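You operate a simulated robot arm through the tools that you are given. There is no shell and no other tool. Be economical: measure what you need, move in short steps, check, and stop when the job is done.

Carry out the task below with a simulated robot arm. There is one attempt and no reset: what you move stays moved.

TASK
Put things in order on the top of the green desk. At the end: the blue ink bottle stands where the prints tin stood; the red clip is on the green round box (marked "WEDGES"); the prints tin stands where the red clip stood; the grey battery pack from the top of the green desk stands where the blue ink bottle stood; whatever was shut is shut again. Leave all else as you found it, and nothing knocked over.

It is judged by the outcome, as a careful person would: the job done as asked, and still so three seconds after it is handed in. It fails if anything else is knocked over, pushed out of place, dropped, spilled or broken.

THE ROBOT
A 7-joint arm with a two-finger parallel gripper, fixed in place. Base frame: the origin is at the foot of the arm, x ahead of it, y to its left, z up; the work surface is at about z = 0. Lengths are in m, angles in degrees, forces in N, time in s.
With the tool pointing down near the work surface it reaches from about 0.24 to 0.62 m from the base axis. Its first joint turns from -66.0 to 66.0 degrees. Payload 2.6 kg.
The tool frame sits at the grasp point between the pads (the TCP): z along the fingers, y along the line on which they close. The tips reach 0.03 m beyond it. Largest opening 0.094 m; finger width 0.028, thickness 0.01; the body of the gripper, 0.05 by 0.096 m, starts 0.055 m behind the TCP.
Orientation is that of the tool frame in the base frame, as a unit quaternion [w, x, y, z]. With the fingers straight down and closing along the base's y, the tool's x points along the base's -x, its y along +y and its z along -z.

THE INTERFACE
- The arm moves only by the tool servo_tool. Its arguments are lists of equal length, an entry for each row: "xyz": the shift along the tool's x, y, z in units of 250 mm (1.0 is 250 mm), a list of three; "dr": the turn, a rotation vector about the tool's x, y, z in units of 45 degrees (1.0 is 45 degrees), a list of three; "claw": the gripper command, from -1 (fully open) to 1 (shut), values between in proportion. In form: {"xyz": [[x, y, z], ...], "dr": [[ax, ay, az], ...], "claw": [claw, ...]}. A call has 1 to 20 rows; each row is the pose to reach, as a shift and turn from the pose commanded when the call began, along the tool's axes at that moment. A call with a number of a shift or a turn outside -1 to 1 is refused whole. Each row takes 0.2 s and may step no farther than 0.05 m and 8.6 degrees from the row before; otherwise, or with a gripper value out of range, the whole call is refused. A pose out of reach is approached as far as the arm can. The call stops where the force on the tool passes 40 N (or 10 N more than at its start, if that is more) or the arm is blocked; 0.2 s more then pass. Each finger travels about 0.072 m/s and halts on what it meets, pressing with about 39 N; the grip force reading is that of the motor and also rises with nothing between the fingers. The clock runs only during rows and for 0.2 s after the last one: add rows that repeat a pose to give the fingers time. The reply holds the time, the measured pose of the TCP, the force on the tool along the base axes, the opening and the grip force, in the units named above and with some noise, with the torque about the TCP (base axes, N m) and any sound that the robot's microphone picked up.
- Cameras (640 x 400 px; columns grow to the right, rows downward): "scene" is fixed at [0.0148, 0.4166, 0.573]; the picture's right is [-0.93, -0.37, 0.00], its down [-0.18, 0.45, -0.87] and it looks along [0.33, -0.81, -0.49] (base axes); focal length 338 px, centre (320, 200). "wrist" rides on the gripper at [0.076, 0.014, -0.103] in the tool frame; the picture's right is [-0.18, 0.98, 0.00], its down [-0.75, -0.14, -0.64] and it looks along [-0.63, -0.12, 0.77] (tool axes); focal length 243 px, centre (320, 200). There is no depth. A picture from a camera that has moved, and an enlarged one, comes with that camera's place and axes in the base frame and with its lens.
- capture(camera): a new picture of that camera. It takes no simulated time.
- enlarge(camera, box): a new picture of the part [left, top, right, bottom] of that camera's present view, enlarged. It takes no simulated time.
- sign_off(): hands the job in; it is judged then, once.

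Go step by step. Nothing tells you positions but the pictures and the camera data: compare them with the known pose of the tool, close in by small moves and look again before you grip or let go. The budget is 120 turns and 64 pictures, counting those below and the enlarged ones. Unless the task says otherwise, let go and move clear before handing in, and close with one line.

The tools are called after "Emit:" as a command line: name --argument value ..., lists and objects as JSON in quotes. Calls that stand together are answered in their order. servo_tool: Moves the arm, as the interface text tells. Its arguments: {"type":"object","properties":{"xyz":{"type":"array","items":{"type":"array","items":{"type":"number"}}},"dr":{"type":"array","items":{"type":"array","items":{"type":"number"}}},"claw":{"type":"array","items":{"type":"number"}}},"required":["xyz","dr","claw"]} The other tools are called the same way: capture (camera) takes a picture; enlarge (camera, box) takes an enlarged picture of a part of a camera's view; sign_off () hands the job in.

At the start:

```text
time_s: 0.0
ee_pos: [0.4081, -0.2128, 0.2845]
tcp_rot: [-0.001, 0.0, 1.0, 0.0]
force: [-0.7, 0.2, 0.0]
torque: [0.01, 0.02, 0.03]
finger_gap: 0.0941
finger_force: 0.0
```

scene: 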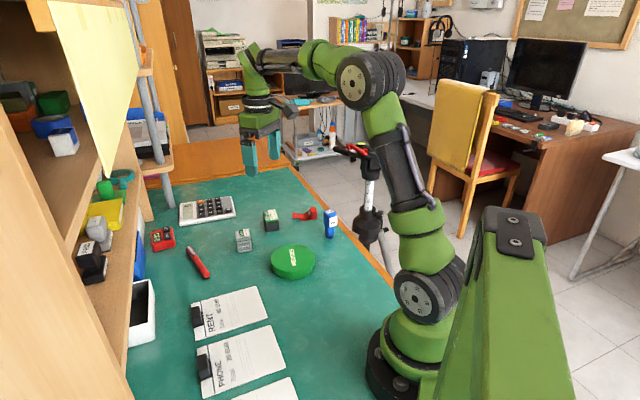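
wrist: 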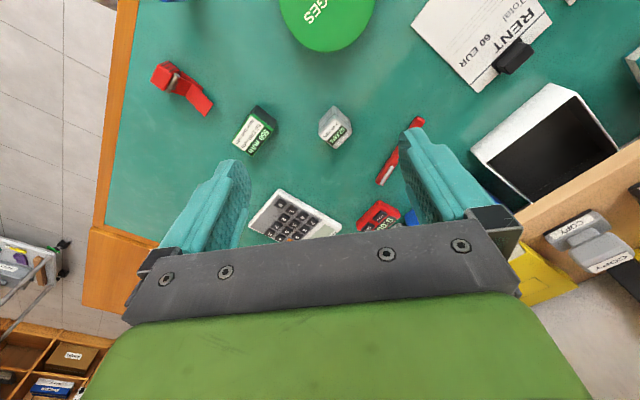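

I see the desk with a green round box, red clip, blue bottle, and two small boxes (grey and green/white). I'll look closer to identify them.

Emit:
enlarge --camera "scene" --box '[220, 190, 360, 290]'

Emit:
enlarge --camera "scene" --box '[70, 170, 250, 290]'

Emit:
enlarge --camera "wrist" --box '[130, 0, 450, 240]'

```text
4.00 times, centred on (290, 240) of scene
camera zoom: at [0.0148, 0.4166, 0.573], right [-0.93, -0.37, 0.0], down [-0.18, 0.45, -0.87], along [0.33, -0.81, -0.49], focal length 1353 px, centre (440, 40)
```

zoom: 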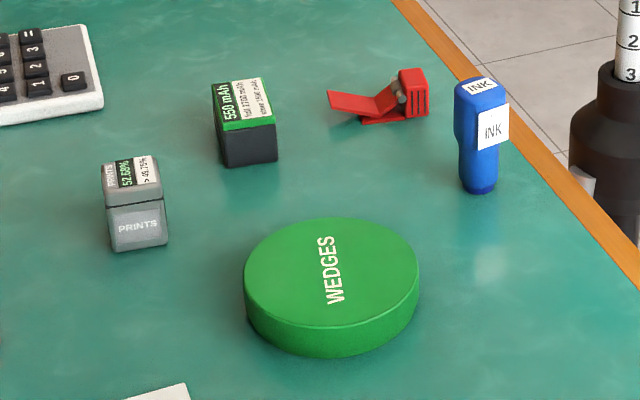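

```text
3.33 times, centred on (160, 230) of scene
camera zoom: at [0.0148, 0.4166, 0.573], right [-0.93, -0.37, 0.0], down [-0.18, 0.45, -0.87], along [0.33, -0.81, -0.49], focal length 1128 px, centre (853, 100)
```

zoom: 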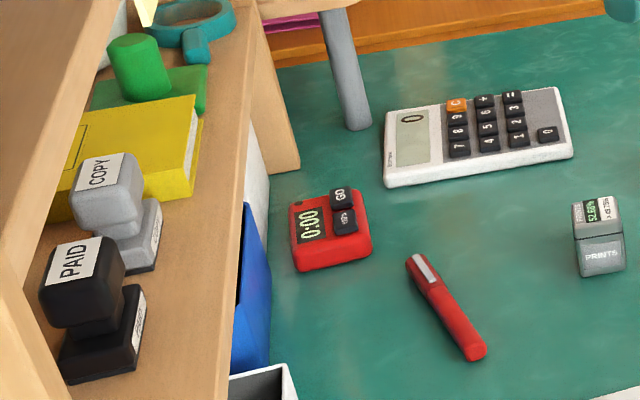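

```text
1.67 times, centred on (290, 120) of wrist
camera zoom: at [0.3318, -0.199, 0.3865], right [0.18, 0.98, 0.0], down [0.75, -0.14, 0.64], along [0.63, -0.12, -0.77], focal length 404 px, centre (370, 333)
```

zoom: 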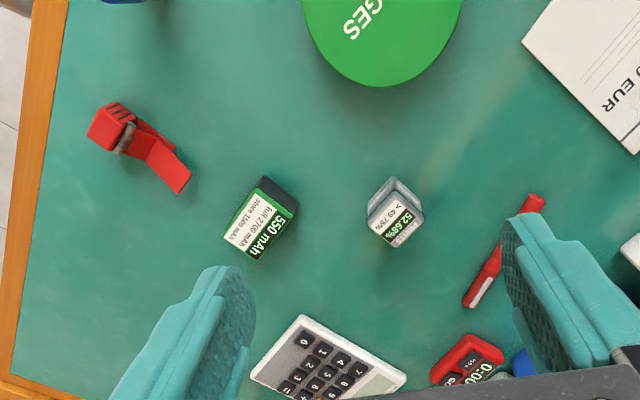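

The prints tin is the small grey box, near (0.49,-0.20). The battery pack ("550 mAh") is near (0.47,-0.315), the ink near (0.29,-0.34), the clip near (0.40,-0.41), and the WEDGES box near (0.33,-0.18). Moving them in the order clip, tin, ink, battery needs no spare spot, so I'll go above the clip to look first.

Emit:
servo_tool --xyz '[[0.005, -0.131, 0.083], [0.011, -0.263, 0.167], [0.016, -0.394, 0.25], [0.021, -0.525, 0.333], [0.027, -0.657, 0.417], [0.032, -0.788, 0.5], [0.032, -0.788, 0.5]]' --dr '[[0, 0, 0], [0, 0, 0], [0, 0, 0], [0, 0, 0], [0, 0, 0], [0, 0, 0], [0, 0, 0]]' --claw '[-1, -1, -1, -1, -1, -1, -1]'

Emit:
capture --camera "wrist"

```text
time_s: 1.6
ee_pos: [0.3995, -0.4098, 0.1586]
tcp_rot: [0.0, 0.0, 1.0, -0.001]
force: [0.3, -0.5, 0.1]
torque: [0.02, 0.01, 0.01]
finger_gap: 0.094
finger_force: 0.1
```

```text
58 pictures are left
camera wrist: at [0.3238, -0.3968, 0.2612], right [0.18, 0.98, 0.0], down [0.75, -0.14, 0.64], along [0.63, -0.12, -0.77], focal length 243 px, centre (320, 200)
```

wrist: 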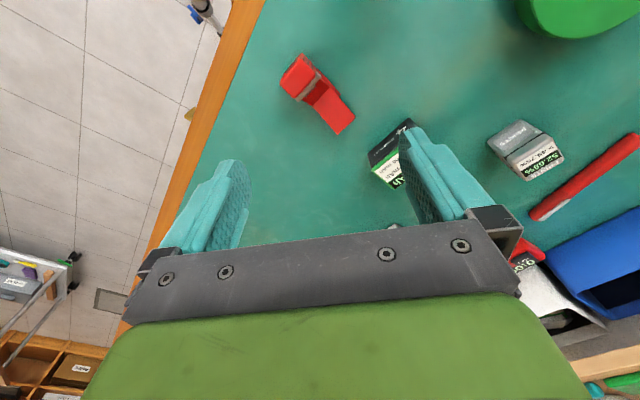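

Emit:
enlarge --camera "wrist" --box '[260, 30, 380, 150]'

Emit:
enlarge --camera "scene" --box '[280, 195, 350, 240]'

```text
3.33 times, centred on (320, 90) of wrist
camera zoom: at [0.3238, -0.3968, 0.2612], right [0.18, 0.98, 0.0], down [0.75, -0.14, 0.64], along [0.63, -0.12, -0.77], focal length 809 px, centre (320, 567)
```

zoom: 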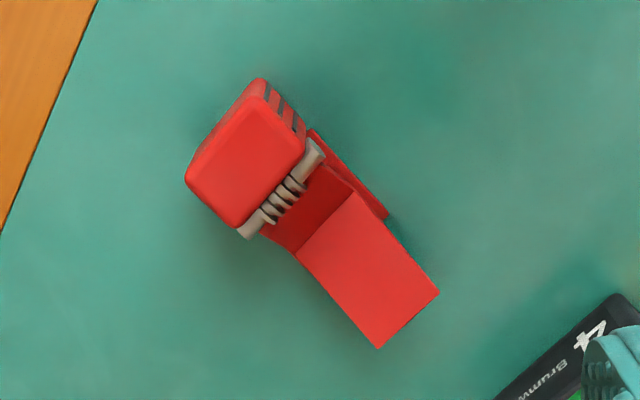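

```text
8.89 times, centred on (315, 218) of scene
camera zoom: at [0.0148, 0.4166, 0.573], right [-0.93, -0.37, 0.0], down [-0.18, 0.45, -0.87], along [0.33, -0.81, -0.49], focal length 3008 px, centre (364, 44)
```

zoom: 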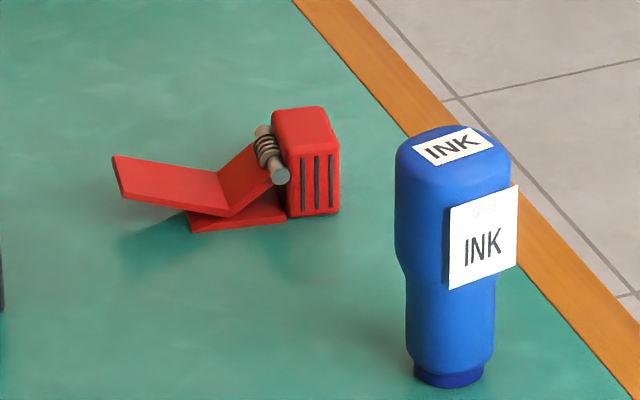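

Emit:
servo_tool --xyz '[[0.024, -0.015, 0.03], [0.048, -0.031, 0.06], [0.072, -0.046, 0.09], [0.096, -0.062, 0.12], [0.12, -0.077, 0.154], [0.12, -0.077, 0.154]]' --dr '[[0, 0, -0.151], [0, 0, -0.302], [0, 0, -0.453], [0, 0, -0.604], [0, 0, -0.756], [0, 0, -0.756]]' --claw '[-0.3, -0.3, -0.3, -0.3, -0.3, -0.3]'

Emit:
capture --camera "wrist"

```text
time_s: 3.0
ee_pos: [0.3691, -0.4283, 0.1208]
tcp_rot: [0.001, -0.293, 0.956, 0.0]
force: [0.0, 0.0, -0.4]
torque: [0.01, -0.03, 0.01]
finger_gap: 0.0612
finger_force: 0.2
```

```text
55 pictures are left
camera wrist: at [0.299, -0.4604, 0.2227], right [-0.4, 0.92, 0.0], down [0.7, 0.31, 0.64], along [0.59, 0.26, -0.77], focal length 243 px, centre (320, 200)
```

wrist: 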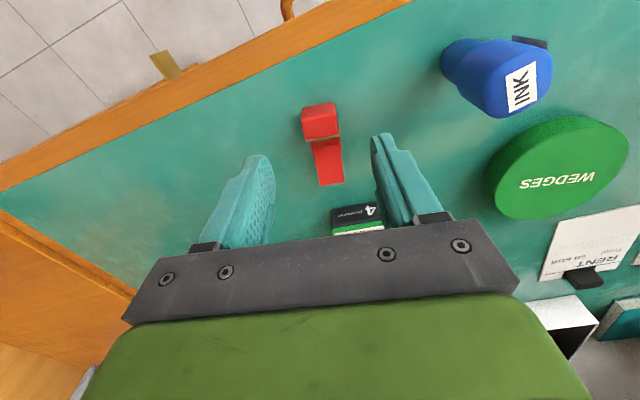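

Emit:
enlarge --camera "wrist" --box '[280, 90, 360, 190]'

```text
4.00 times, centred on (320, 140) of wrist
camera zoom: at [0.299, -0.4604, 0.2227], right [-0.4, 0.92, 0.0], down [0.7, 0.31, 0.64], along [0.59, 0.26, -0.77], focal length 970 px, centre (320, 440)
```

zoom: 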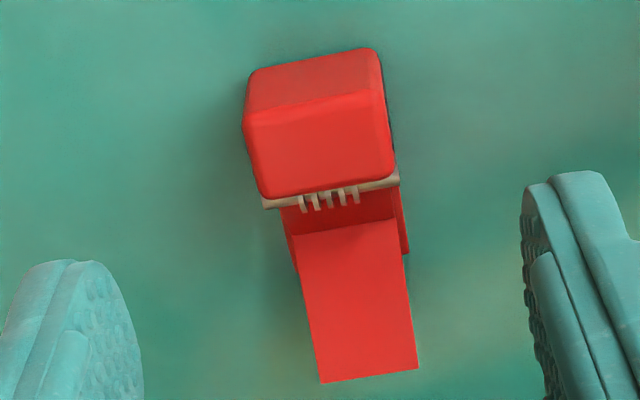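

The clip block sits almost directly below the tool and is aligned with it. I'll shift 4 mm outward to miss the spring pin, descend and grip.

Emit:
servo_tool --xyz '[[0.016, 0, 0.08], [0.016, 0, 0.16], [0.016, 0, 0.25], [0.016, 0, 0.332], [0.016, 0, 0.332], [0.016, 0, 0.332], [0.016, 0, 0.332], [0.016, 0, 0.332], [0.016, 0, 0.332]]' --dr '[[0, 0, 0], [0, 0, 0], [0, 0, 0], [0, 0, 0], [0, 0, 0], [0, 0, 0], [0, 0, 0], [0, 0, 0], [0, 0, 0]]' --claw '[-0.3, -0.3, -0.3, -0.3, -0.3, 1, 1, 1, 1]'

Emit:
enlarge --camera "wrist" --box '[220, 90, 420, 240]'

```text
time_s: 5.0
ee_pos: [0.3663, -0.4294, 0.0376]
tcp_rot: [0.0, -0.292, 0.956, 0.0]
force: [0.1, 0.0, 1.1]
torque: [-0.01, 0.02, 0.01]
finger_gap: 0.0287
finger_force: 38.7
```

```text
2.67 times, centred on (320, 165) of wrist
camera zoom: at [0.2962, -0.4615, 0.1399], right [-0.4, 0.92, 0.0], down [0.7, 0.3, 0.64], along [0.59, 0.26, -0.77], focal length 647 px, centre (320, 293)
```

zoom: 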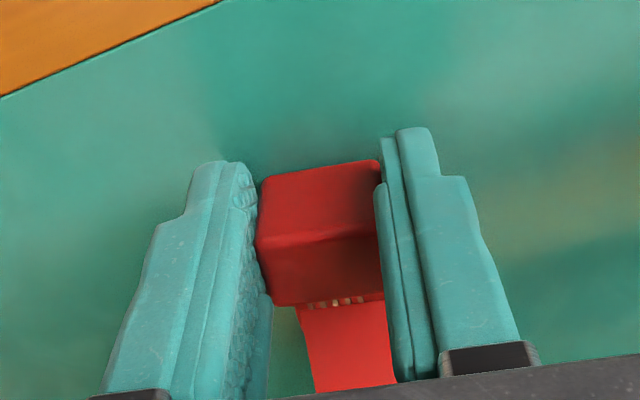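

Gripped at 28.7 mm. I'll lift high and carry it over near the WEDGES box.

Emit:
servo_tool --xyz '[[0, 0, -0.1], [0, 0, -0.25], [0, 0, -0.43], [0, 0, -0.6], [-0.058, 0.152, -0.6], [-0.117, 0.304, -0.6], [-0.175, 0.456, -0.6], [-0.233, 0.608, -0.6], [-0.292, 0.76, -0.6], [-0.35, 0.912, -0.6], [-0.35, 0.912, -0.6]]' --dr '[[0, 0, 0], [0, 0, 0], [0, 0, 0], [0, 0, 0], [0, 0, 0], [0, 0, 0], [0, 0, 0], [0, 0, 0], [0, 0, 0], [0, 0, 0], [0, 0, 0]]' --claw '[1, 1, 1, 1, 1, 1, 1, 1, 1, 1, 1]'

Emit:
capture --camera "wrist"

Emit:
capture --camera "scene"

```text
time_s: 7.4
ee_pos: [0.3106, -0.1931, 0.1887]
tcp_rot: [0.0, -0.292, 0.956, 0.0]
force: [-0.2, -0.3, -0.2]
torque: [0.02, -0.02, 0.01]
finger_gap: 0.0002
finger_force: 33.2
```

```text
52 pictures are left
camera wrist: at [0.2402, -0.2247, 0.2899], right [-0.4, 0.92, 0.0], down [0.7, 0.3, 0.64], along [0.59, 0.25, -0.77], focal length 243 px, centre (320, 200)
```

wrist: 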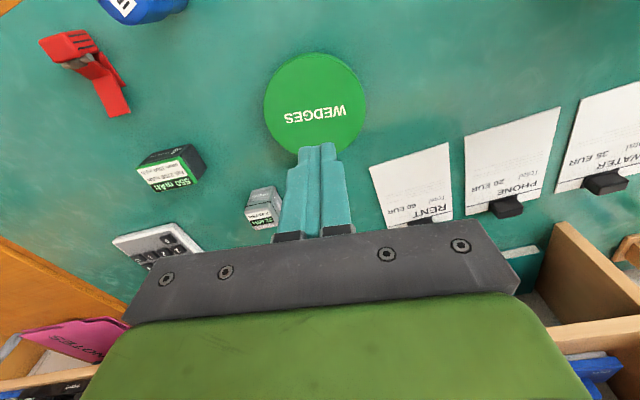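

```text
51 pictures are left
```

scene: 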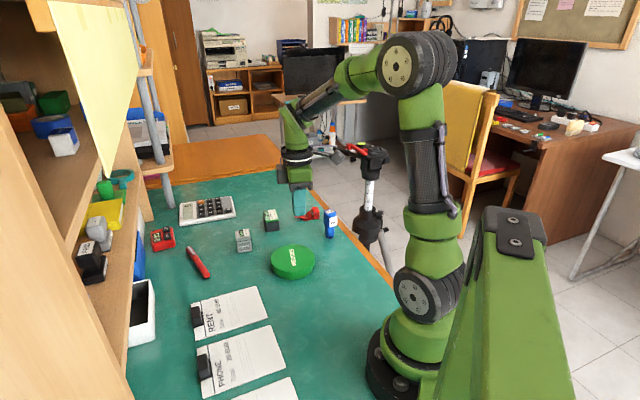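

The clip slipped out on the lift and seems to have stayed where it was. I'll check where it sits.

Emit:
enlarge --camera "wrist" --box '[20, 10, 180, 130]'

Emit:
enlarge --camera "scene" --box '[280, 195, 350, 240]'

```text
3.33 times, centred on (100, 70) of wrist
camera zoom: at [0.2402, -0.2247, 0.2899], right [-0.4, 0.92, 0.0], down [0.7, 0.3, 0.64], along [0.59, 0.25, -0.77], focal length 809 px, centre (1053, 633)
```

zoom: 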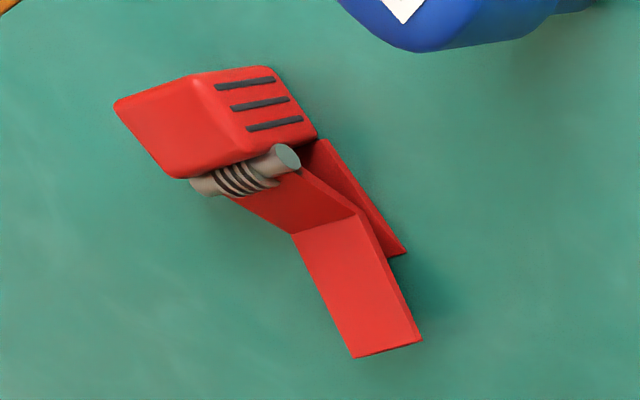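

```text
8.89 times, centred on (315, 218) of scene
camera zoom: at [0.0148, 0.4167, 0.573], right [-0.93, -0.37, 0.0], down [-0.18, 0.45, -0.87], along [0.33, -0.81, -0.49], focal length 3008 px, centre (364, 44)
```

zoom: 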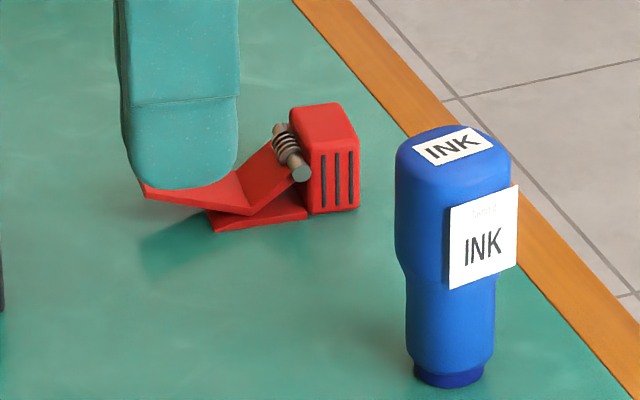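

The clip slid about 7 mm and is still upright. I probably caught the spring pin with the pad edge. I'll go back, look, and grip the block further from the pin.

Emit:
servo_tool --xyz '[[0.062, -0.152, 0], [0.124, -0.304, 0], [0.186, -0.456, 0], [0.249, -0.608, 0], [0.311, -0.76, 0], [0.373, -0.911, 0], [0.373, -0.911, 0.14], [0.373, -0.911, 0.275], [0.373, -0.911, 0.275]]' --dr '[[0, 0, 0], [0, 0, 0], [0, 0, 0], [0, 0, 0], [0, 0, 0], [0, 0, 0], [0, 0, 0], [0, 0, 0], [0, 0, 0]]' --claw '[1, 0.5, 0, -0.3, -0.3, -0.3, -0.3, -0.3, -0.3]'

Emit:
enlarge --camera "wrist" --box '[270, 80, 390, 190]'

```text
time_s: 9.4
ee_pos: [0.3613, -0.4358, 0.1184]
tcp_rot: [0.0, -0.292, 0.956, 0.001]
force: [-0.5, -0.2, -0.2]
torque: [-0.01, 0.0, 0.03]
finger_gap: 0.0611
finger_force: 0.0
```

```text
3.64 times, centred on (330, 135) of wrist
camera zoom: at [0.2896, -0.4655, 0.221], right [-0.4, 0.92, 0.0], down [0.7, 0.3, 0.64], along [0.59, 0.26, -0.77], focal length 882 px, centre (284, 436)
```

zoom: 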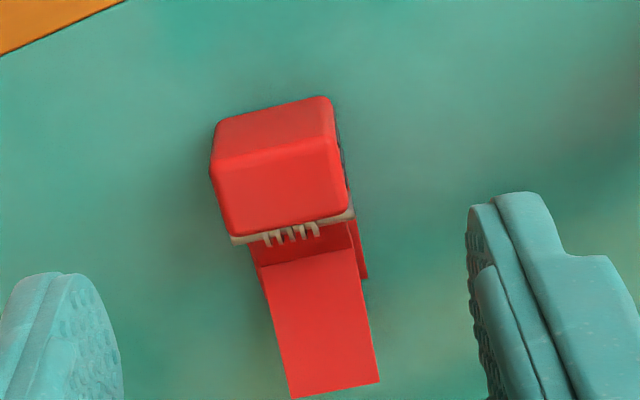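

Emit:
servo_tool --xyz '[[0.016, 0, 0.08], [0.016, 0, 0.16], [0.016, 0, 0.25], [0.016, 0, 0.338], [0.016, 0, 0.338], [0.016, 0, 0.338], [0.016, 0, 0.338], [0.016, 0, 0.338], [0.016, 0, 0.338]]' --dr '[[0, 0, -0.067], [0, 0, -0.067], [0, 0, -0.067], [0, 0, -0.067], [0, 0, -0.067], [0, 0, -0.067], [0, 0, -0.067], [0, 0, -0.067], [0, 0, -0.067]]' --claw '[-0.3, -0.3, -0.3, -0.3, -0.3, 1, 1, 1, 1]'

Emit:
enlarge --camera "wrist" --box '[220, 90, 420, 240]'

Emit:
enlarge --camera "scene" --box '[270, 180, 350, 240]'

```text
time_s: 11.4
ee_pos: [0.3582, -0.4355, 0.0348]
tcp_rot: [0.0, -0.318, 0.948, -0.001]
force: [0.1, 0.1, 5.0]
torque: [0.02, -0.03, 0.03]
finger_gap: 0.0283
finger_force: 38.8
```

```text
2.67 times, centred on (320, 165) of wrist
camera zoom: at [0.2886, -0.4707, 0.1368], right [-0.45, 0.9, 0.0], down [0.69, 0.34, 0.64], along [0.58, 0.28, -0.77], focal length 647 px, centre (320, 293)
```

zoom: 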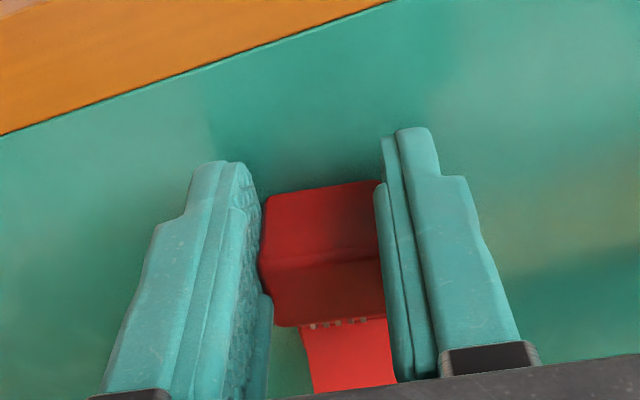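

```text
6.67 times, centred on (310, 210) of scene
camera zoom: at [0.0148, 0.4167, 0.573], right [-0.93, -0.37, 0.0], down [-0.18, 0.45, -0.87], along [0.33, -0.81, -0.49], focal length 2256 px, centre (387, 133)
```

zoom: 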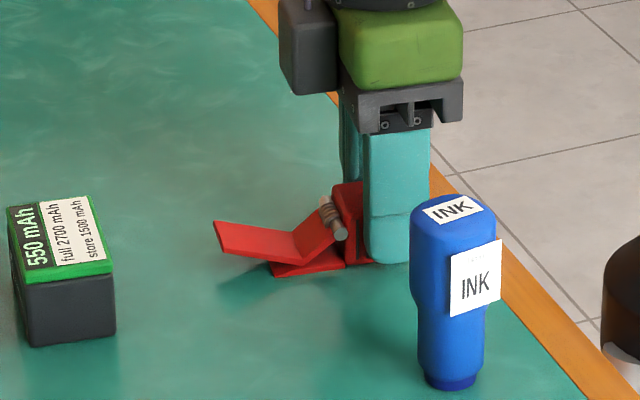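

Emit:
servo_tool --xyz '[[0, 0, -0.02], [0, 0, -0.05], [0, 0, -0.09], [0, 0, -0.12], [0, 0, -0.12]]' --dr '[[0, 0, 0], [0, 0, 0], [0, 0, 0], [0, 0, 0], [0, 0, 0]]' --claw '[1, 1, 1, 1, 1]'

Emit:
enlarge --camera "scene" --box '[270, 180, 350, 240]'

```text
time_s: 12.6
ee_pos: [0.3589, -0.4361, 0.0657]
tcp_rot: [0.0, -0.317, 0.948, 0.001]
force: [-0.3, -0.4, -1.3]
torque: [0.0, 0.0, -0.03]
finger_gap: 0.0284
finger_force: 39.9
```

```text
6.67 times, centred on (310, 210) of scene
camera zoom: at [0.0148, 0.4166, 0.573], right [-0.93, -0.37, 0.0], down [-0.18, 0.45, -0.87], along [0.33, -0.81, -0.49], focal length 2256 px, centre (387, 133)
```

zoom: 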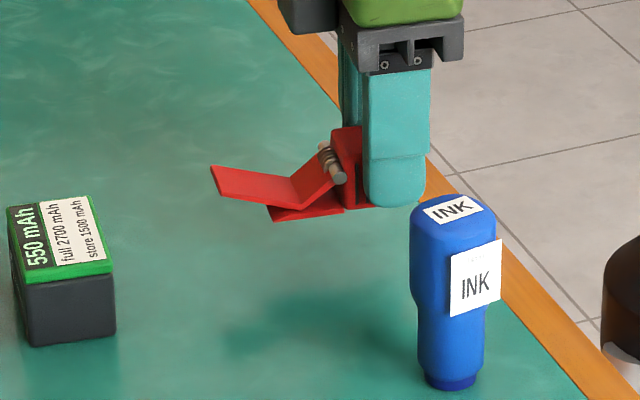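

The grip holds and the clip is level. I'll lift further and carry it to the box, slower this time.

Emit:
servo_tool --xyz '[[0, 0, -0.08], [0, 0, -0.18], [0, 0, -0.3], [0, 0, -0.4], [-0.03, 0.07, -0.4], [-0.08, 0.19, -0.4], [-0.137, 0.324, -0.4], [-0.194, 0.459, -0.4], [-0.251, 0.594, -0.4], [-0.308, 0.728, -0.4], [-0.345, 0.816, -0.4], [-0.365, 0.863, -0.4], [-0.365, 0.863, -0.4]]' --dr '[[0, 0, 0], [0, 0, 0], [0, 0, 0], [0, 0, 0], [0, 0, 0], [0, 0, 0], [0, 0, 0], [0, 0, 0], [0, 0, 0], [0, 0, 0], [0, 0, 0], [0, 0, 0], [0, 0, 0]]' --claw '[1, 1, 1, 1, 1, 1, 1, 1, 1, 1, 1, 1, 1]'

Emit:
capture --camera "wrist"

Emit:
capture --camera "scene"

```text
time_s: 15.4
ee_pos: [0.2998, -0.2086, 0.1654]
tcp_rot: [0.0, -0.318, 0.948, -0.001]
force: [0.0, 0.5, -0.5]
torque: [0.0, 0.01, 0.0]
finger_gap: 0.0285
finger_force: 39.1
```

```text
44 pictures are left
camera wrist: at [0.232, -0.244, 0.2667], right [-0.45, 0.9, 0.0], down [0.69, 0.34, 0.64], along [0.58, 0.29, -0.77], focal length 243 px, centre (320, 200)
```

wrist: 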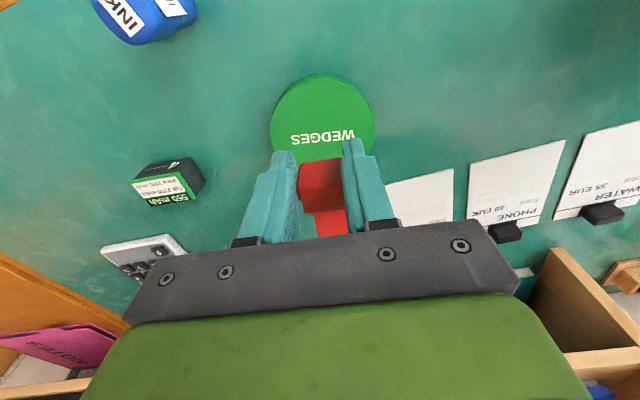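

```text
43 pictures are left
```

scene: 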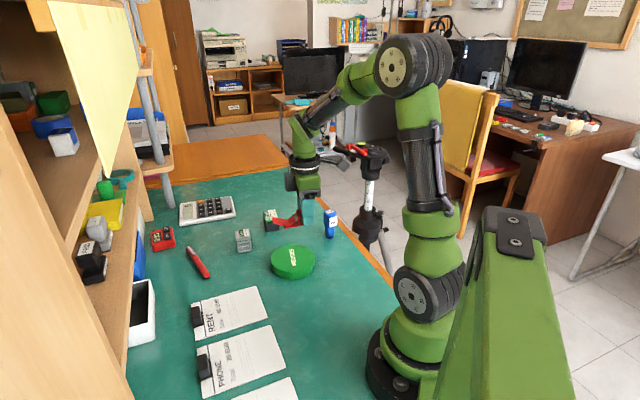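

Box centre is about (0.325,-0.194), so the clip will land well within it. Lowering.

Emit:
servo_tool --xyz '[[0, 0, 0.1], [0, 0, 0.2], [0, 0, 0.3], [0, 0, 0.36], [0, 0, 0.385], [0, 0, 0.395], [0, 0, 0.395]]' --dr '[[0, 0, 0], [0, 0, 0], [0, 0, 0], [0, 0, 0], [0, 0, 0], [0, 0, 0], [0, 0, 0]]' --claw '[1, 1, 1, 1, 1, 1, 1]'

Emit:
enlarge --camera "scene" --box '[250, 220, 340, 290]'

```text
time_s: 17.0
ee_pos: [0.2999, -0.2095, 0.0664]
tcp_rot: [0.0, -0.317, 0.949, 0.0]
force: [-0.1, 0.1, -0.1]
torque: [0.01, 0.0, 0.01]
finger_gap: 0.0289
finger_force: 38.9
```

```text
5.71 times, centred on (295, 255) of scene
camera zoom: at [0.0148, 0.4166, 0.573], right [-0.93, -0.37, 0.0], down [-0.18, 0.45, -0.87], along [0.33, -0.81, -0.49], focal length 1934 px, centre (463, -114)
```

zoom: 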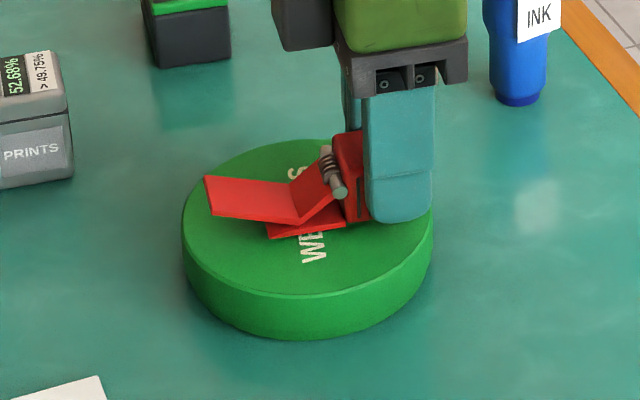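

Emit:
servo_tool --xyz '[[0, 0, 0.006], [0, 0, 0.01], [0, 0, 0.012]]' --dr '[[0, 0, 0], [0, 0, 0], [0, 0, 0]]' --claw '[1, 1, 1]'

```text
time_s: 17.8
ee_pos: [0.3001, -0.2099, 0.0612]
tcp_rot: [0.0, -0.318, 0.948, -0.001]
force: [0.7, 0.6, -0.7]
torque: [0.02, 0.03, 0.0]
finger_gap: 0.0286
finger_force: 39.1
```

Emit:
servo_tool --xyz '[[0, 0, 0.005], [0, 0, 0.008], [0, 0, 0.01]]' --dr '[[0, 0, 0], [0, 0, 0], [0, 0, 0]]' --claw '[1, 1, 1]'

Emit:
enlarge --camera "scene" --box '[250, 220, 340, 290]'

```text
time_s: 18.6
ee_pos: [0.3008, -0.2093, 0.0606]
tcp_rot: [0.001, -0.318, 0.948, -0.001]
force: [-8.3, 3.0, 29.4]
torque: [0.62, -0.2, 0.19]
finger_gap: 0.0285
finger_force: 38.8
```

```text
5.71 times, centred on (295, 255) of scene
camera zoom: at [0.0147, 0.4167, 0.5729], right [-0.93, -0.37, 0.0], down [-0.18, 0.45, -0.87], along [0.33, -0.81, -0.49], focal length 1934 px, centre (463, -114)
```

zoom: 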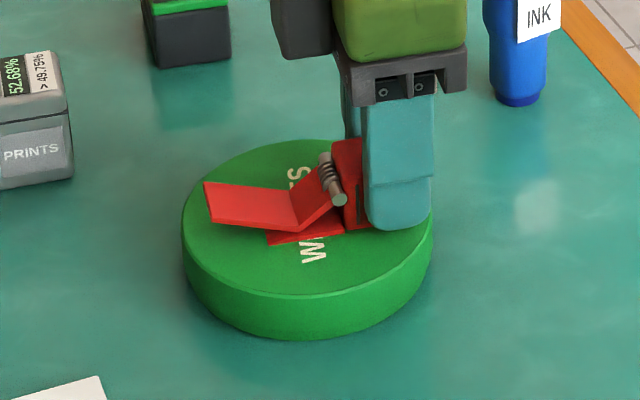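

Contact made, so the clip is resting on the box. I'll ease up slightly, open and rise.

Emit:
servo_tool --xyz '[[0, 0, -0.006], [0, 0, -0.006], [0, 0, -0.006], [0, 0, -0.006], [0, 0, -0.05], [0, 0, -0.2], [0, 0, -0.38], [0, 0, -0.38]]' --dr '[[0, 0, 0], [0, 0, 0], [0, 0, 0], [0, 0, 0], [0, 0, 0], [0, 0, 0], [0, 0, 0], [0, 0, 0]]' --claw '[1, 0.1, -0.2, -0.3, -0.3, -0.3, -0.3, -0.3]'

Emit:
enlarge --camera "scene" --box '[220, 190, 360, 290]'

Emit:
capture --camera "wrist"

```text
time_s: 20.4
ee_pos: [0.2999, -0.2085, 0.155]
tcp_rot: [0.0, -0.317, 0.948, 0.0]
force: [0.0, 0.3, -0.4]
torque: [0.04, 0.01, 0.01]
finger_gap: 0.061
finger_force: 0.0
```

```text
4.00 times, centred on (290, 240) of scene
camera zoom: at [0.0148, 0.4166, 0.573], right [-0.93, -0.37, 0.0], down [-0.18, 0.45, -0.87], along [0.33, -0.81, -0.49], focal length 1353 px, centre (440, 40)
```

zoom: 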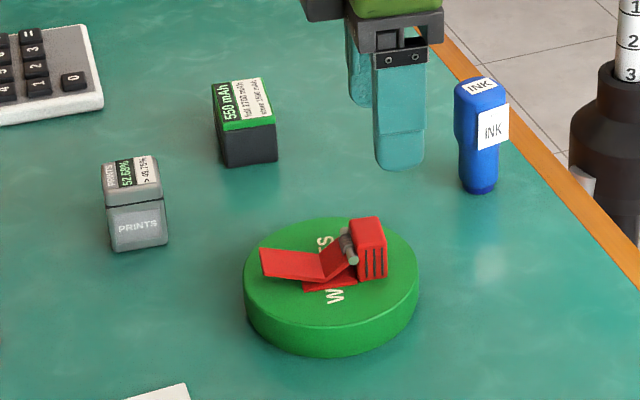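

```text
39 pictures are left
camera wrist: at [0.2316, -0.244, 0.2574], right [-0.45, 0.9, 0.0], down [0.69, 0.34, 0.64], along [0.57, 0.29, -0.77], focal length 243 px, centre (320, 200)
```

wrist: 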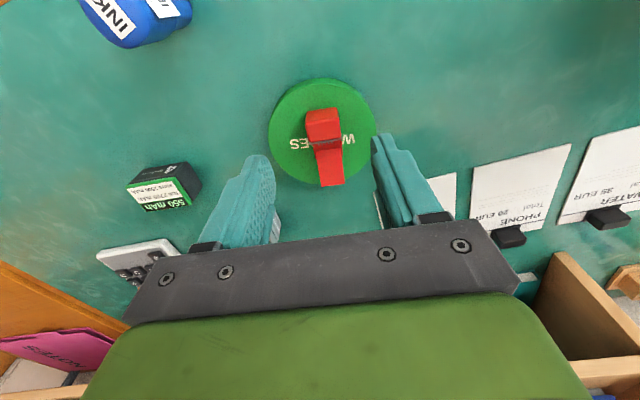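

The clip is on the box. Next I'll move above the prints tin, back in the plain orientation.

Emit:
servo_tool --xyz '[[-0.092, -0.066, 0], [-0.184, -0.132, 0], [-0.276, -0.198, 0], [-0.369, -0.264, 0], [-0.461, -0.33, 0], [-0.553, -0.396, 0], [-0.553, -0.396, 0]]' --dr '[[0, 0, 0.137], [0, 0, 0.274], [0, 0, 0.411], [0, 0, 0.548], [0, 0, 0.685], [0, 0, 0.822], [0, 0, 0.822]]' --claw '[-0.3, -0.3, -0.3, -0.3, -0.3, -0.3, -0.3]'

Emit:
enlarge --camera "wrist" --box '[240, 60, 400, 180]'

```text
time_s: 22.0
ee_pos: [0.4707, -0.2068, 0.1558]
tcp_rot: [0.0, 0.0, 1.0, 0.002]
force: [-0.4, 0.3, -0.4]
torque: [0.06, -0.03, -0.03]
finger_gap: 0.061
finger_force: 0.1
```

```text
3.33 times, centred on (320, 120) of wrist
camera zoom: at [0.3946, -0.1917, 0.2576], right [0.18, 0.98, 0.0], down [0.75, -0.14, 0.64], along [0.63, -0.12, -0.77], focal length 809 px, centre (320, 467)
```

zoom: 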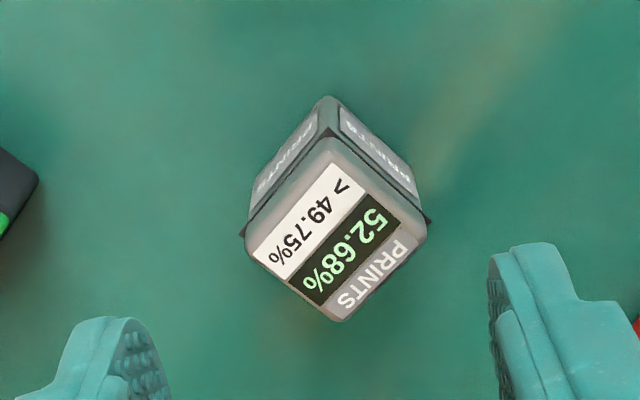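

Emit:
enlarge --camera "scene" --box '[230, 220, 262, 258]'

```text
10.53 times, centred on (246, 239) of scene
camera zoom: at [0.0148, 0.4166, 0.573], right [-0.93, -0.37, 0.0], down [-0.18, 0.45, -0.87], along [0.33, -0.81, -0.49], focal length 3562 px, centre (1099, -210)
```

zoom: 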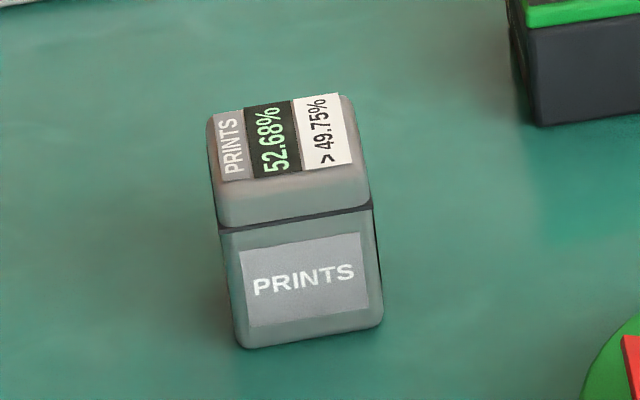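

The tin is centred at (0.490,-0.2055), turned about 37° and about 39 mm tall. I'll rotate to match it, then descend and grip low.

Emit:
servo_tool --xyz '[[-0.015, 0.001, 0], [-0.03, 0.002, 0], [-0.045, 0.003, 0], [-0.06, 0.004, 0], [-0.077, 0.005, 0], [-0.077, 0.005, 0.1], [-0.077, 0.005, 0.2], [-0.077, 0.005, 0.2]]' --dr '[[0, 0, -0.163], [0, 0, -0.326], [0, 0, -0.489], [0, 0, -0.652], [0, 0, -0.813], [0, 0, -0.813], [0, 0, -0.813], [0, 0, -0.813]]' --claw '[-0.5, -0.5, -0.5, -0.5, -0.5, -0.5, -0.5, -0.5]'

Emit:
enlarge --camera "wrist" --box '[220, 60, 420, 210]'

```text
time_s: 23.8
ee_pos: [0.4895, -0.2051, 0.1051]
tcp_rot: [0.0, -0.314, 0.949, 0.0]
force: [0.3, -0.2, -0.1]
torque: [-0.01, 0.03, -0.02]
finger_gap: 0.0704
finger_force: 0.1
```

```text
2.67 times, centred on (320, 135) of wrist
camera zoom: at [0.4207, -0.2389, 0.2069], right [-0.44, 0.9, 0.0], down [0.69, 0.34, 0.64], along [0.58, 0.28, -0.77], focal length 647 px, centre (320, 373)
```

zoom: 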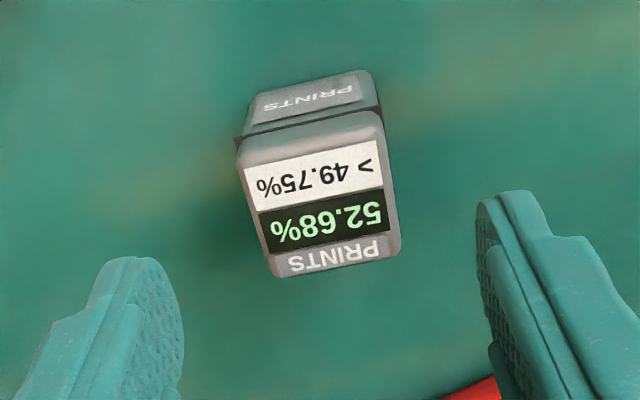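

Emit:
servo_tool --xyz '[[0, 0, 0.1], [0, 0, 0.2], [0, 0, 0.284], [0, 0, 0.284], [0, 0, 0.284], [0, 0, 0.284], [0, 0, 0.284], [0, 0, 0.284], [0, 0, 0.264], [0, 0, 0.23], [0, 0, 0.18], [0, 0, 0.18]]' --dr '[[0, 0, 0], [0, 0, 0], [0, 0, 0], [0, 0, 0], [0, 0, 0], [0, 0, 0], [0, 0, 0], [0, 0, 0], [0, 0, 0], [0, 0, 0], [0, 0, 0], [0, 0, 0]]' --claw '[-0.5, -0.5, -0.5, -0.5, 1, 1, 1, 1, 1, 1, 1, 1]'

Emit:
enlarge --camera "scene" --box '[200, 190, 290, 270]'

```text
time_s: 26.4
ee_pos: [0.4902, -0.2063, 0.0606]
tcp_rot: [0.0, -0.314, 0.95, 0.0]
force: [-0.7, 0.3, -0.9]
torque: [-0.02, -0.02, -0.01]
finger_gap: 0.0414
finger_force: 39.3
```

```text
5.00 times, centred on (245, 230) of scene
camera zoom: at [0.0148, 0.4166, 0.573], right [-0.93, -0.37, 0.0], down [-0.18, 0.45, -0.87], along [0.33, -0.81, -0.49], focal length 1692 px, centre (695, 50)
```

zoom: 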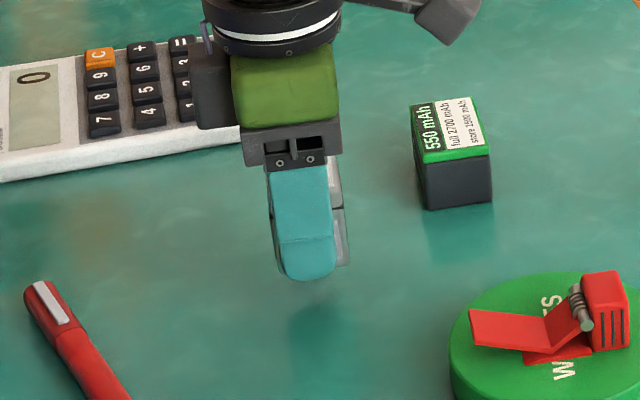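

Tin held. I'll carry it above the clip's old spot at (0.397,-0.412).

Emit:
servo_tool --xyz '[[0, 0, -0.1], [0, 0, -0.23], [0, 0, -0.36], [0.06, -0.033, -0.36], [0.18, -0.1, -0.36], [0.31, -0.173, -0.36], [0.44, -0.245, -0.36], [0.57, -0.318, -0.36], [0.69, -0.384, -0.36], [0.76, -0.423, -0.36], [0.79, -0.44, -0.36], [0.79, -0.44, -0.2], [0.79, -0.44, -0.04], [0.79, -0.44, 0.06], [0.79, -0.44, 0.085], [0.79, -0.44, 0.085]]' --dr '[[0, 0, 0], [0, 0, 0], [0, 0, 0], [0, 0, 0], [0, 0, 0], [0, 0, 0], [0, 0, 0], [0, 0, 0], [0, 0, 0], [0, 0, 0], [0, 0, 0], [0, 0, 0], [0, 0, 0], [0, 0, 0], [0, 0, 0], [0, 0, 0]]' --claw '[1, 1, 1, 1, 1, 1, 1, 1, 1, 1, 1, 1, 1, 1, 1, 1]'

Emit:
enlarge --camera "scene" --box '[250, 170, 350, 240]'

```text
time_s: 29.8
ee_pos: [0.3977, -0.4089, 0.0385]
tcp_rot: [0.001, -0.314, 0.95, 0.0]
force: [-0.2, 0.1, -1.9]
torque: [0.03, -0.02, -0.05]
finger_gap: 0.0419
finger_force: 39.1
```

```text
5.71 times, centred on (300, 205) of scene
camera zoom: at [0.0148, 0.4166, 0.573], right [-0.93, -0.37, 0.0], down [-0.18, 0.45, -0.87], along [0.33, -0.81, -0.49], focal length 1934 px, centre (434, 171)
```

zoom: 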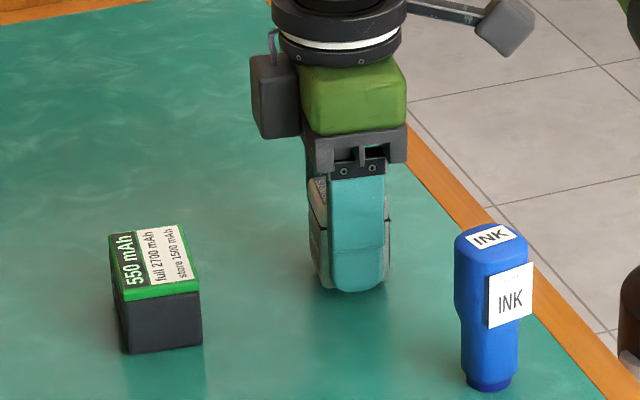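

Emit:
servo_tool --xyz '[[0, 0, 0.006], [0, 0, 0.012], [0, 0, 0.017], [0, 0, 0.017]]' --dr '[[0, 0, 0], [0, 0, 0], [0, 0, 0], [0, 0, 0]]' --claw '[1, 1, 1, 1]'

```text
time_s: 30.8
ee_pos: [0.3986, -0.4104, 0.0351]
tcp_rot: [0.0, -0.314, 0.949, 0.0]
force: [0.4, 0.8, -0.1]
torque: [0.01, -0.03, 0.0]
finger_gap: 0.0419
finger_force: 39.5
```

Emit:
servo_tool --xyz '[[0, 0, 0.003], [0, 0, 0.003], [0, 0, 0.003], [0, 0, 0.003], [0, 0, 0.003], [0, 0, -0.03], [0, 0, -0.15], [0, 0, -0.3], [0, 0, -0.46], [0, 0, -0.46]]' --dr '[[0, 0, 0], [0, 0, 0], [0, 0, 0], [0, 0, 0], [0, 0, 0], [0, 0, 0], [0, 0, 0], [0, 0, 0], [0, 0, 0], [0, 0, 0]]' --claw '[1, 0, -0.3, -0.5, -0.5, -0.5, -0.5, -0.5, -0.5, -0.5]'

Emit:
capture --camera "wrist"

Emit:
enlarge --camera "scene" --box '[250, 170, 350, 240]'

```text
time_s: 33.0
ee_pos: [0.396, -0.4108, 0.1504]
tcp_rot: [0.0, -0.315, 0.949, 0.0]
force: [0.5, 0.1, 0.4]
torque: [0.01, 0.01, 0.03]
finger_gap: 0.0704
finger_force: 0.1
```

```text
33 pictures are left
camera wrist: at [0.3277, -0.4447, 0.2525], right [-0.44, 0.9, 0.0], down [0.69, 0.34, 0.64], along [0.58, 0.28, -0.77], focal length 243 px, centre (320, 200)
```

wrist: 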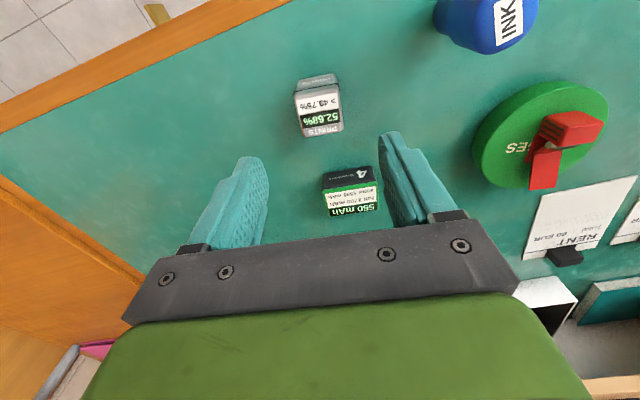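

```text
5.71 times, centred on (300, 205) of scene
camera zoom: at [0.0148, 0.4166, 0.573], right [-0.93, -0.37, 0.0], down [-0.18, 0.45, -0.87], along [0.33, -0.81, -0.49], focal length 1934 px, centre (434, 171)
```

zoom: 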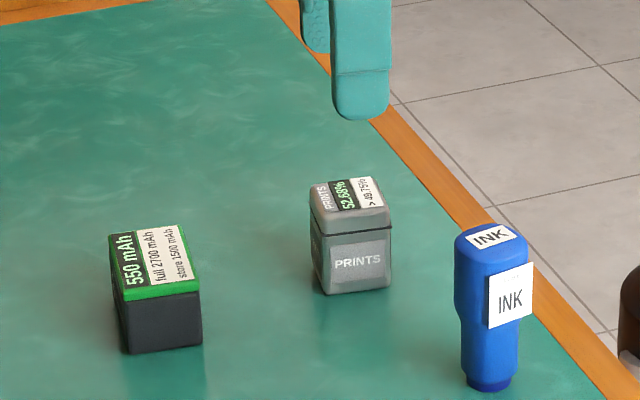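

The tin stands at the clip's old place. Now I'll look at the ink bottle from above.

Emit:
servo_tool --xyz '[[0.02, 0.09, -0.06], [0.04, 0.18, -0.06], [0.06, 0.27, -0.06], [0.08, 0.36, -0.06], [0.11, 0.455, -0.06], [0.11, 0.455, -0.06]]' --dr '[[0, 0, 0.163], [0, 0, 0.326], [0, 0, 0.489], [0, 0, 0.652], [0, 0, 0.815], [0, 0, 0.815]]' --claw '[-0.5, -0.5, -0.5, -0.5, -0.5, -0.5]'

Emit:
capture --camera "wrist"

```text
time_s: 34.4
ee_pos: [0.3077, -0.334, 0.1651]
tcp_rot: [0.0, 0.001, 1.0, 0.001]
force: [1.0, -0.1, -0.8]
torque: [-0.03, -0.01, 0.01]
finger_gap: 0.0705
finger_force: 0.1
```

```text
31 pictures are left
camera wrist: at [0.2316, -0.3209, 0.2674], right [0.19, 0.98, 0.0], down [0.75, -0.14, 0.64], along [0.63, -0.12, -0.77], focal length 243 px, centre (320, 200)
```

wrist: 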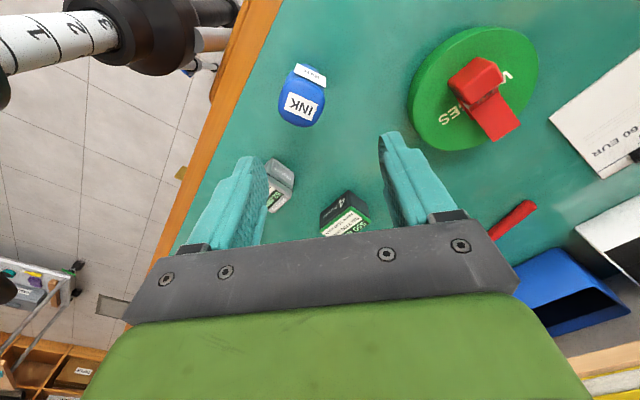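

Emit:
enlarge --camera "wrist" --box '[240, 40, 360, 140]'

Emit:
enlarge --camera "scene" --box '[315, 200, 350, 243]'

```text
4.00 times, centred on (300, 90) of wrist
camera zoom: at [0.2316, -0.3209, 0.2674], right [0.19, 0.98, 0.0], down [0.75, -0.14, 0.64], along [0.63, -0.12, -0.77], focal length 970 px, centre (400, 640)
```

zoom: 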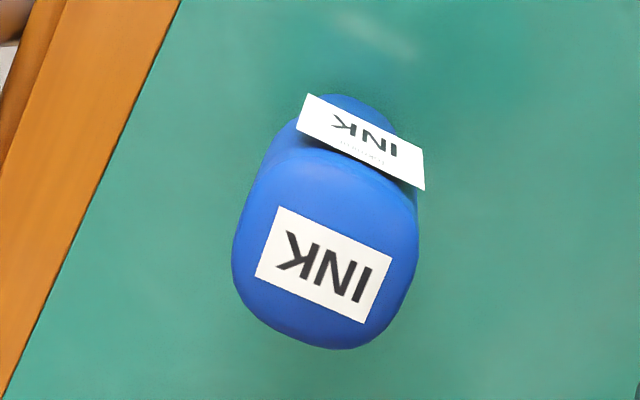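

```text
9.30 times, centred on (332, 222) of scene
camera zoom: at [0.0148, 0.4167, 0.573], right [-0.93, -0.37, 0.0], down [-0.18, 0.45, -0.87], along [0.33, -0.81, -0.49], focal length 3148 px, centre (204, 0)
```

zoom: 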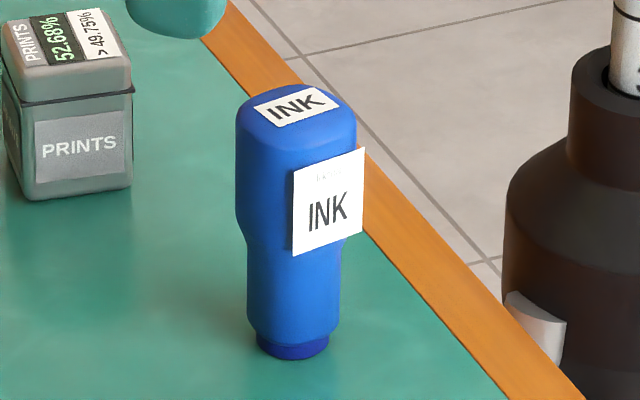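

The ink bottle's top is at about (0.2895,-0.346) and its height about 0.086. The label plate faces (-0.83,0.56), so I'll turn -34° to grip along the label, then check.

Emit:
servo_tool --xyz '[[0.015, -0.01, 0], [0.03, -0.02, 0], [0.045, -0.03, 0], [0.06, -0.04, 0], [0.073, -0.05, 0], [0.073, -0.05, 0.08], [0.073, -0.05, 0.14], [0.073, -0.05, 0.14]]' --dr '[[0, 0, 0.151], [0, 0, 0.302], [0, 0, 0.453], [0, 0, 0.604], [0, 0, 0.756], [0, 0, 0.756], [0, 0, 0.756], [0, 0, 0.756]]' --claw '[-0.5, -0.5, -0.5, -0.5, -0.5, -0.5, -0.5, -0.5]'

Emit:
enlarge --camera "wrist" --box '[200, 60, 440, 240]'

Emit:
enlarge --camera "scene" --box '[280, 160, 380, 250]'

```text
time_s: 36.2
ee_pos: [0.2896, -0.3475, 0.1293]
tcp_rot: [0.0, 0.293, 0.956, 0.0]
force: [0.4, -0.2, 0.2]
torque: [-0.01, 0.04, -0.04]
finger_gap: 0.0704
finger_force: 0.1
```

```text
2.22 times, centred on (320, 150) of wrist
camera zoom: at [0.2341, -0.2933, 0.2313], right [0.7, 0.71, 0.0], down [0.54, -0.54, 0.64], along [0.46, -0.45, -0.77], focal length 539 px, centre (320, 311)
```

zoom: 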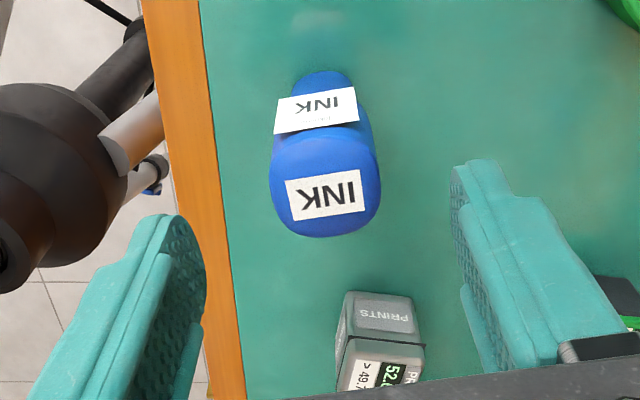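

```text
4.44 times, centred on (330, 205) of scene
camera zoom: at [0.0148, 0.4166, 0.573], right [-0.93, -0.37, 0.0], down [-0.18, 0.45, -0.87], along [0.33, -0.81, -0.49], focal length 1504 px, centre (276, 178)
```

zoom: 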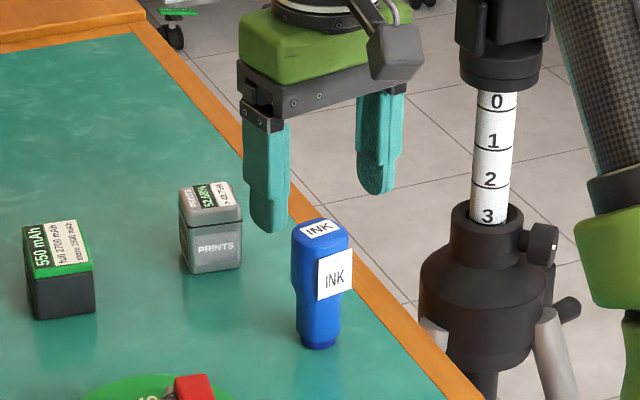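

Well centred. Descending to grip the upper body and lifting a little.

Emit:
servo_tool --xyz '[[0, 0, 0.08], [0, 0, 0.16], [0, 0, 0.24], [0, 0, 0.28], [0, 0, 0.28], [0, 0, 0.28], [0, 0, 0.28], [0, 0, 0.28], [0, 0, 0.28]]' --dr '[[0, 0, 0], [0, 0, 0], [0, 0, 0], [0, 0, 0], [0, 0, 0], [0, 0, 0], [0, 0, 0], [0, 0, 0], [0, 0, 0]]' --claw '[-0.5, -0.5, -0.5, -0.5, -0.5, 1, 1, 1, 1]'

Emit:
enlarge --camera "scene" --box '[280, 160, 380, 250]'

```text
time_s: 38.2
ee_pos: [0.2901, -0.3483, 0.0591]
tcp_rot: [0.0, 0.293, 0.956, 0.0]
force: [0.1, -1.1, -0.1]
torque: [-0.02, -0.01, -0.03]
finger_gap: 0.0374
finger_force: 38.9
```

```text
4.44 times, centred on (330, 205) of scene
camera zoom: at [0.0148, 0.4166, 0.573], right [-0.93, -0.37, 0.0], down [-0.18, 0.45, -0.87], along [0.33, -0.81, -0.49], focal length 1504 px, centre (276, 178)
```

zoom: 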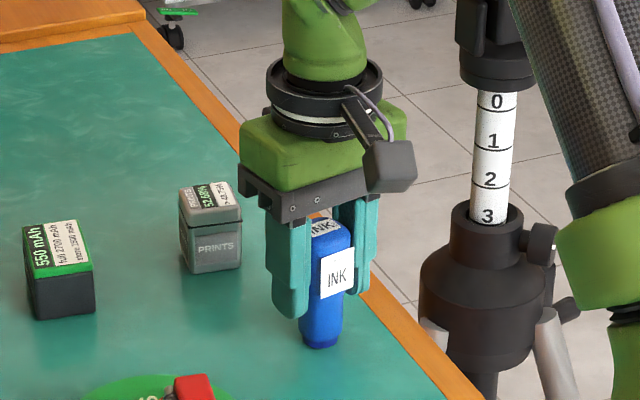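

Grip is firm at 37 mm. I'll lift and carry it to the tin's old spot.

Emit:
servo_tool --xyz '[[0, 0, -0.03], [0, 0, -0.12], [0, 0, -0.25], [0, 0, -0.38], [0, 0, -0.45], [-0.03, 0.08, -0.45], [-0.08, 0.213, -0.45], [-0.13, 0.347, -0.45], [-0.18, 0.48, -0.45], [-0.23, 0.614, -0.45], [-0.28, 0.747, -0.45], [-0.32, 0.854, -0.45], [-0.345, 0.921, -0.45], [-0.345, 0.921, -0.45], [-0.345, 0.921, -0.35], [-0.345, 0.921, -0.22], [-0.345, 0.921, -0.1], [-0.345, 0.921, -0.04], [-0.345, 0.921, -0.04]]' --dr '[[0, 0, 0], [0, 0, 0], [0, 0, 0], [0, 0, 0], [0, 0, 0], [0, 0, 0], [0, 0, 0], [0, 0, 0], [0, 0, 0], [0, 0, 0], [0, 0, 0], [0, 0, 0], [0, 0, 0], [0, 0, 0], [0, 0, 0], [0, 0, 0], [0, 0, 0], [0, 0, 0], [0, 0, 0]]' --claw '[1, 1, 1, 1, 1, 1, 1, 1, 1, 1, 1, 1, 1, 1, 1, 1, 1, 1, 1]'

Emit:
enlarge --camera "scene" --box '[190, 170, 310, 270]'

```text
time_s: 42.2
ee_pos: [0.4895, -0.2059, 0.0697]
tcp_rot: [0.0, 0.293, 0.956, 0.0]
force: [0.6, -0.9, -0.1]
torque: [0.0, -0.02, 0.02]
finger_gap: 0.0376
finger_force: 38.8
```

```text
4.00 times, centred on (250, 220) of scene
camera zoom: at [0.0148, 0.4166, 0.573], right [-0.93, -0.37, 0.0], down [-0.18, 0.45, -0.87], along [0.33, -0.81, -0.49], focal length 1353 px, centre (600, 120)
```

zoom: 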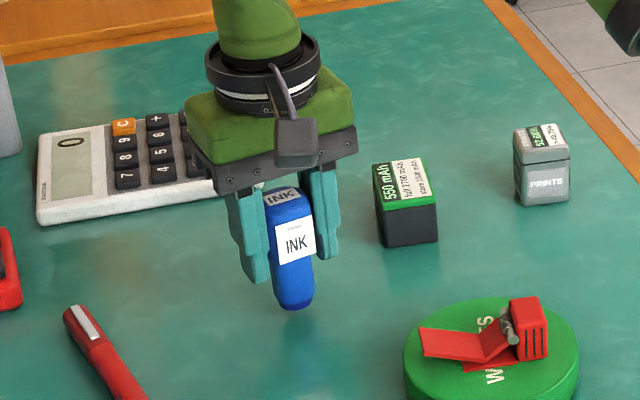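

Emit:
servo_tool --xyz '[[0, 0, 0.016], [0, 0, 0.03], [0, 0, 0.036], [0, 0, 0.04], [0, 0, 0.04]]' --dr '[[0, 0, 0], [0, 0, 0], [0, 0, 0], [0, 0, 0], [0, 0, 0]]' --claw '[1, 1, 1, 1, 1]'

```text
time_s: 43.4
ee_pos: [0.4893, -0.2061, 0.0597]
tcp_rot: [-0.001, 0.294, 0.956, 0.0]
force: [0.5, -0.2, -0.8]
torque: [0.0, 0.0, -0.01]
finger_gap: 0.0375
finger_force: 39.0
```

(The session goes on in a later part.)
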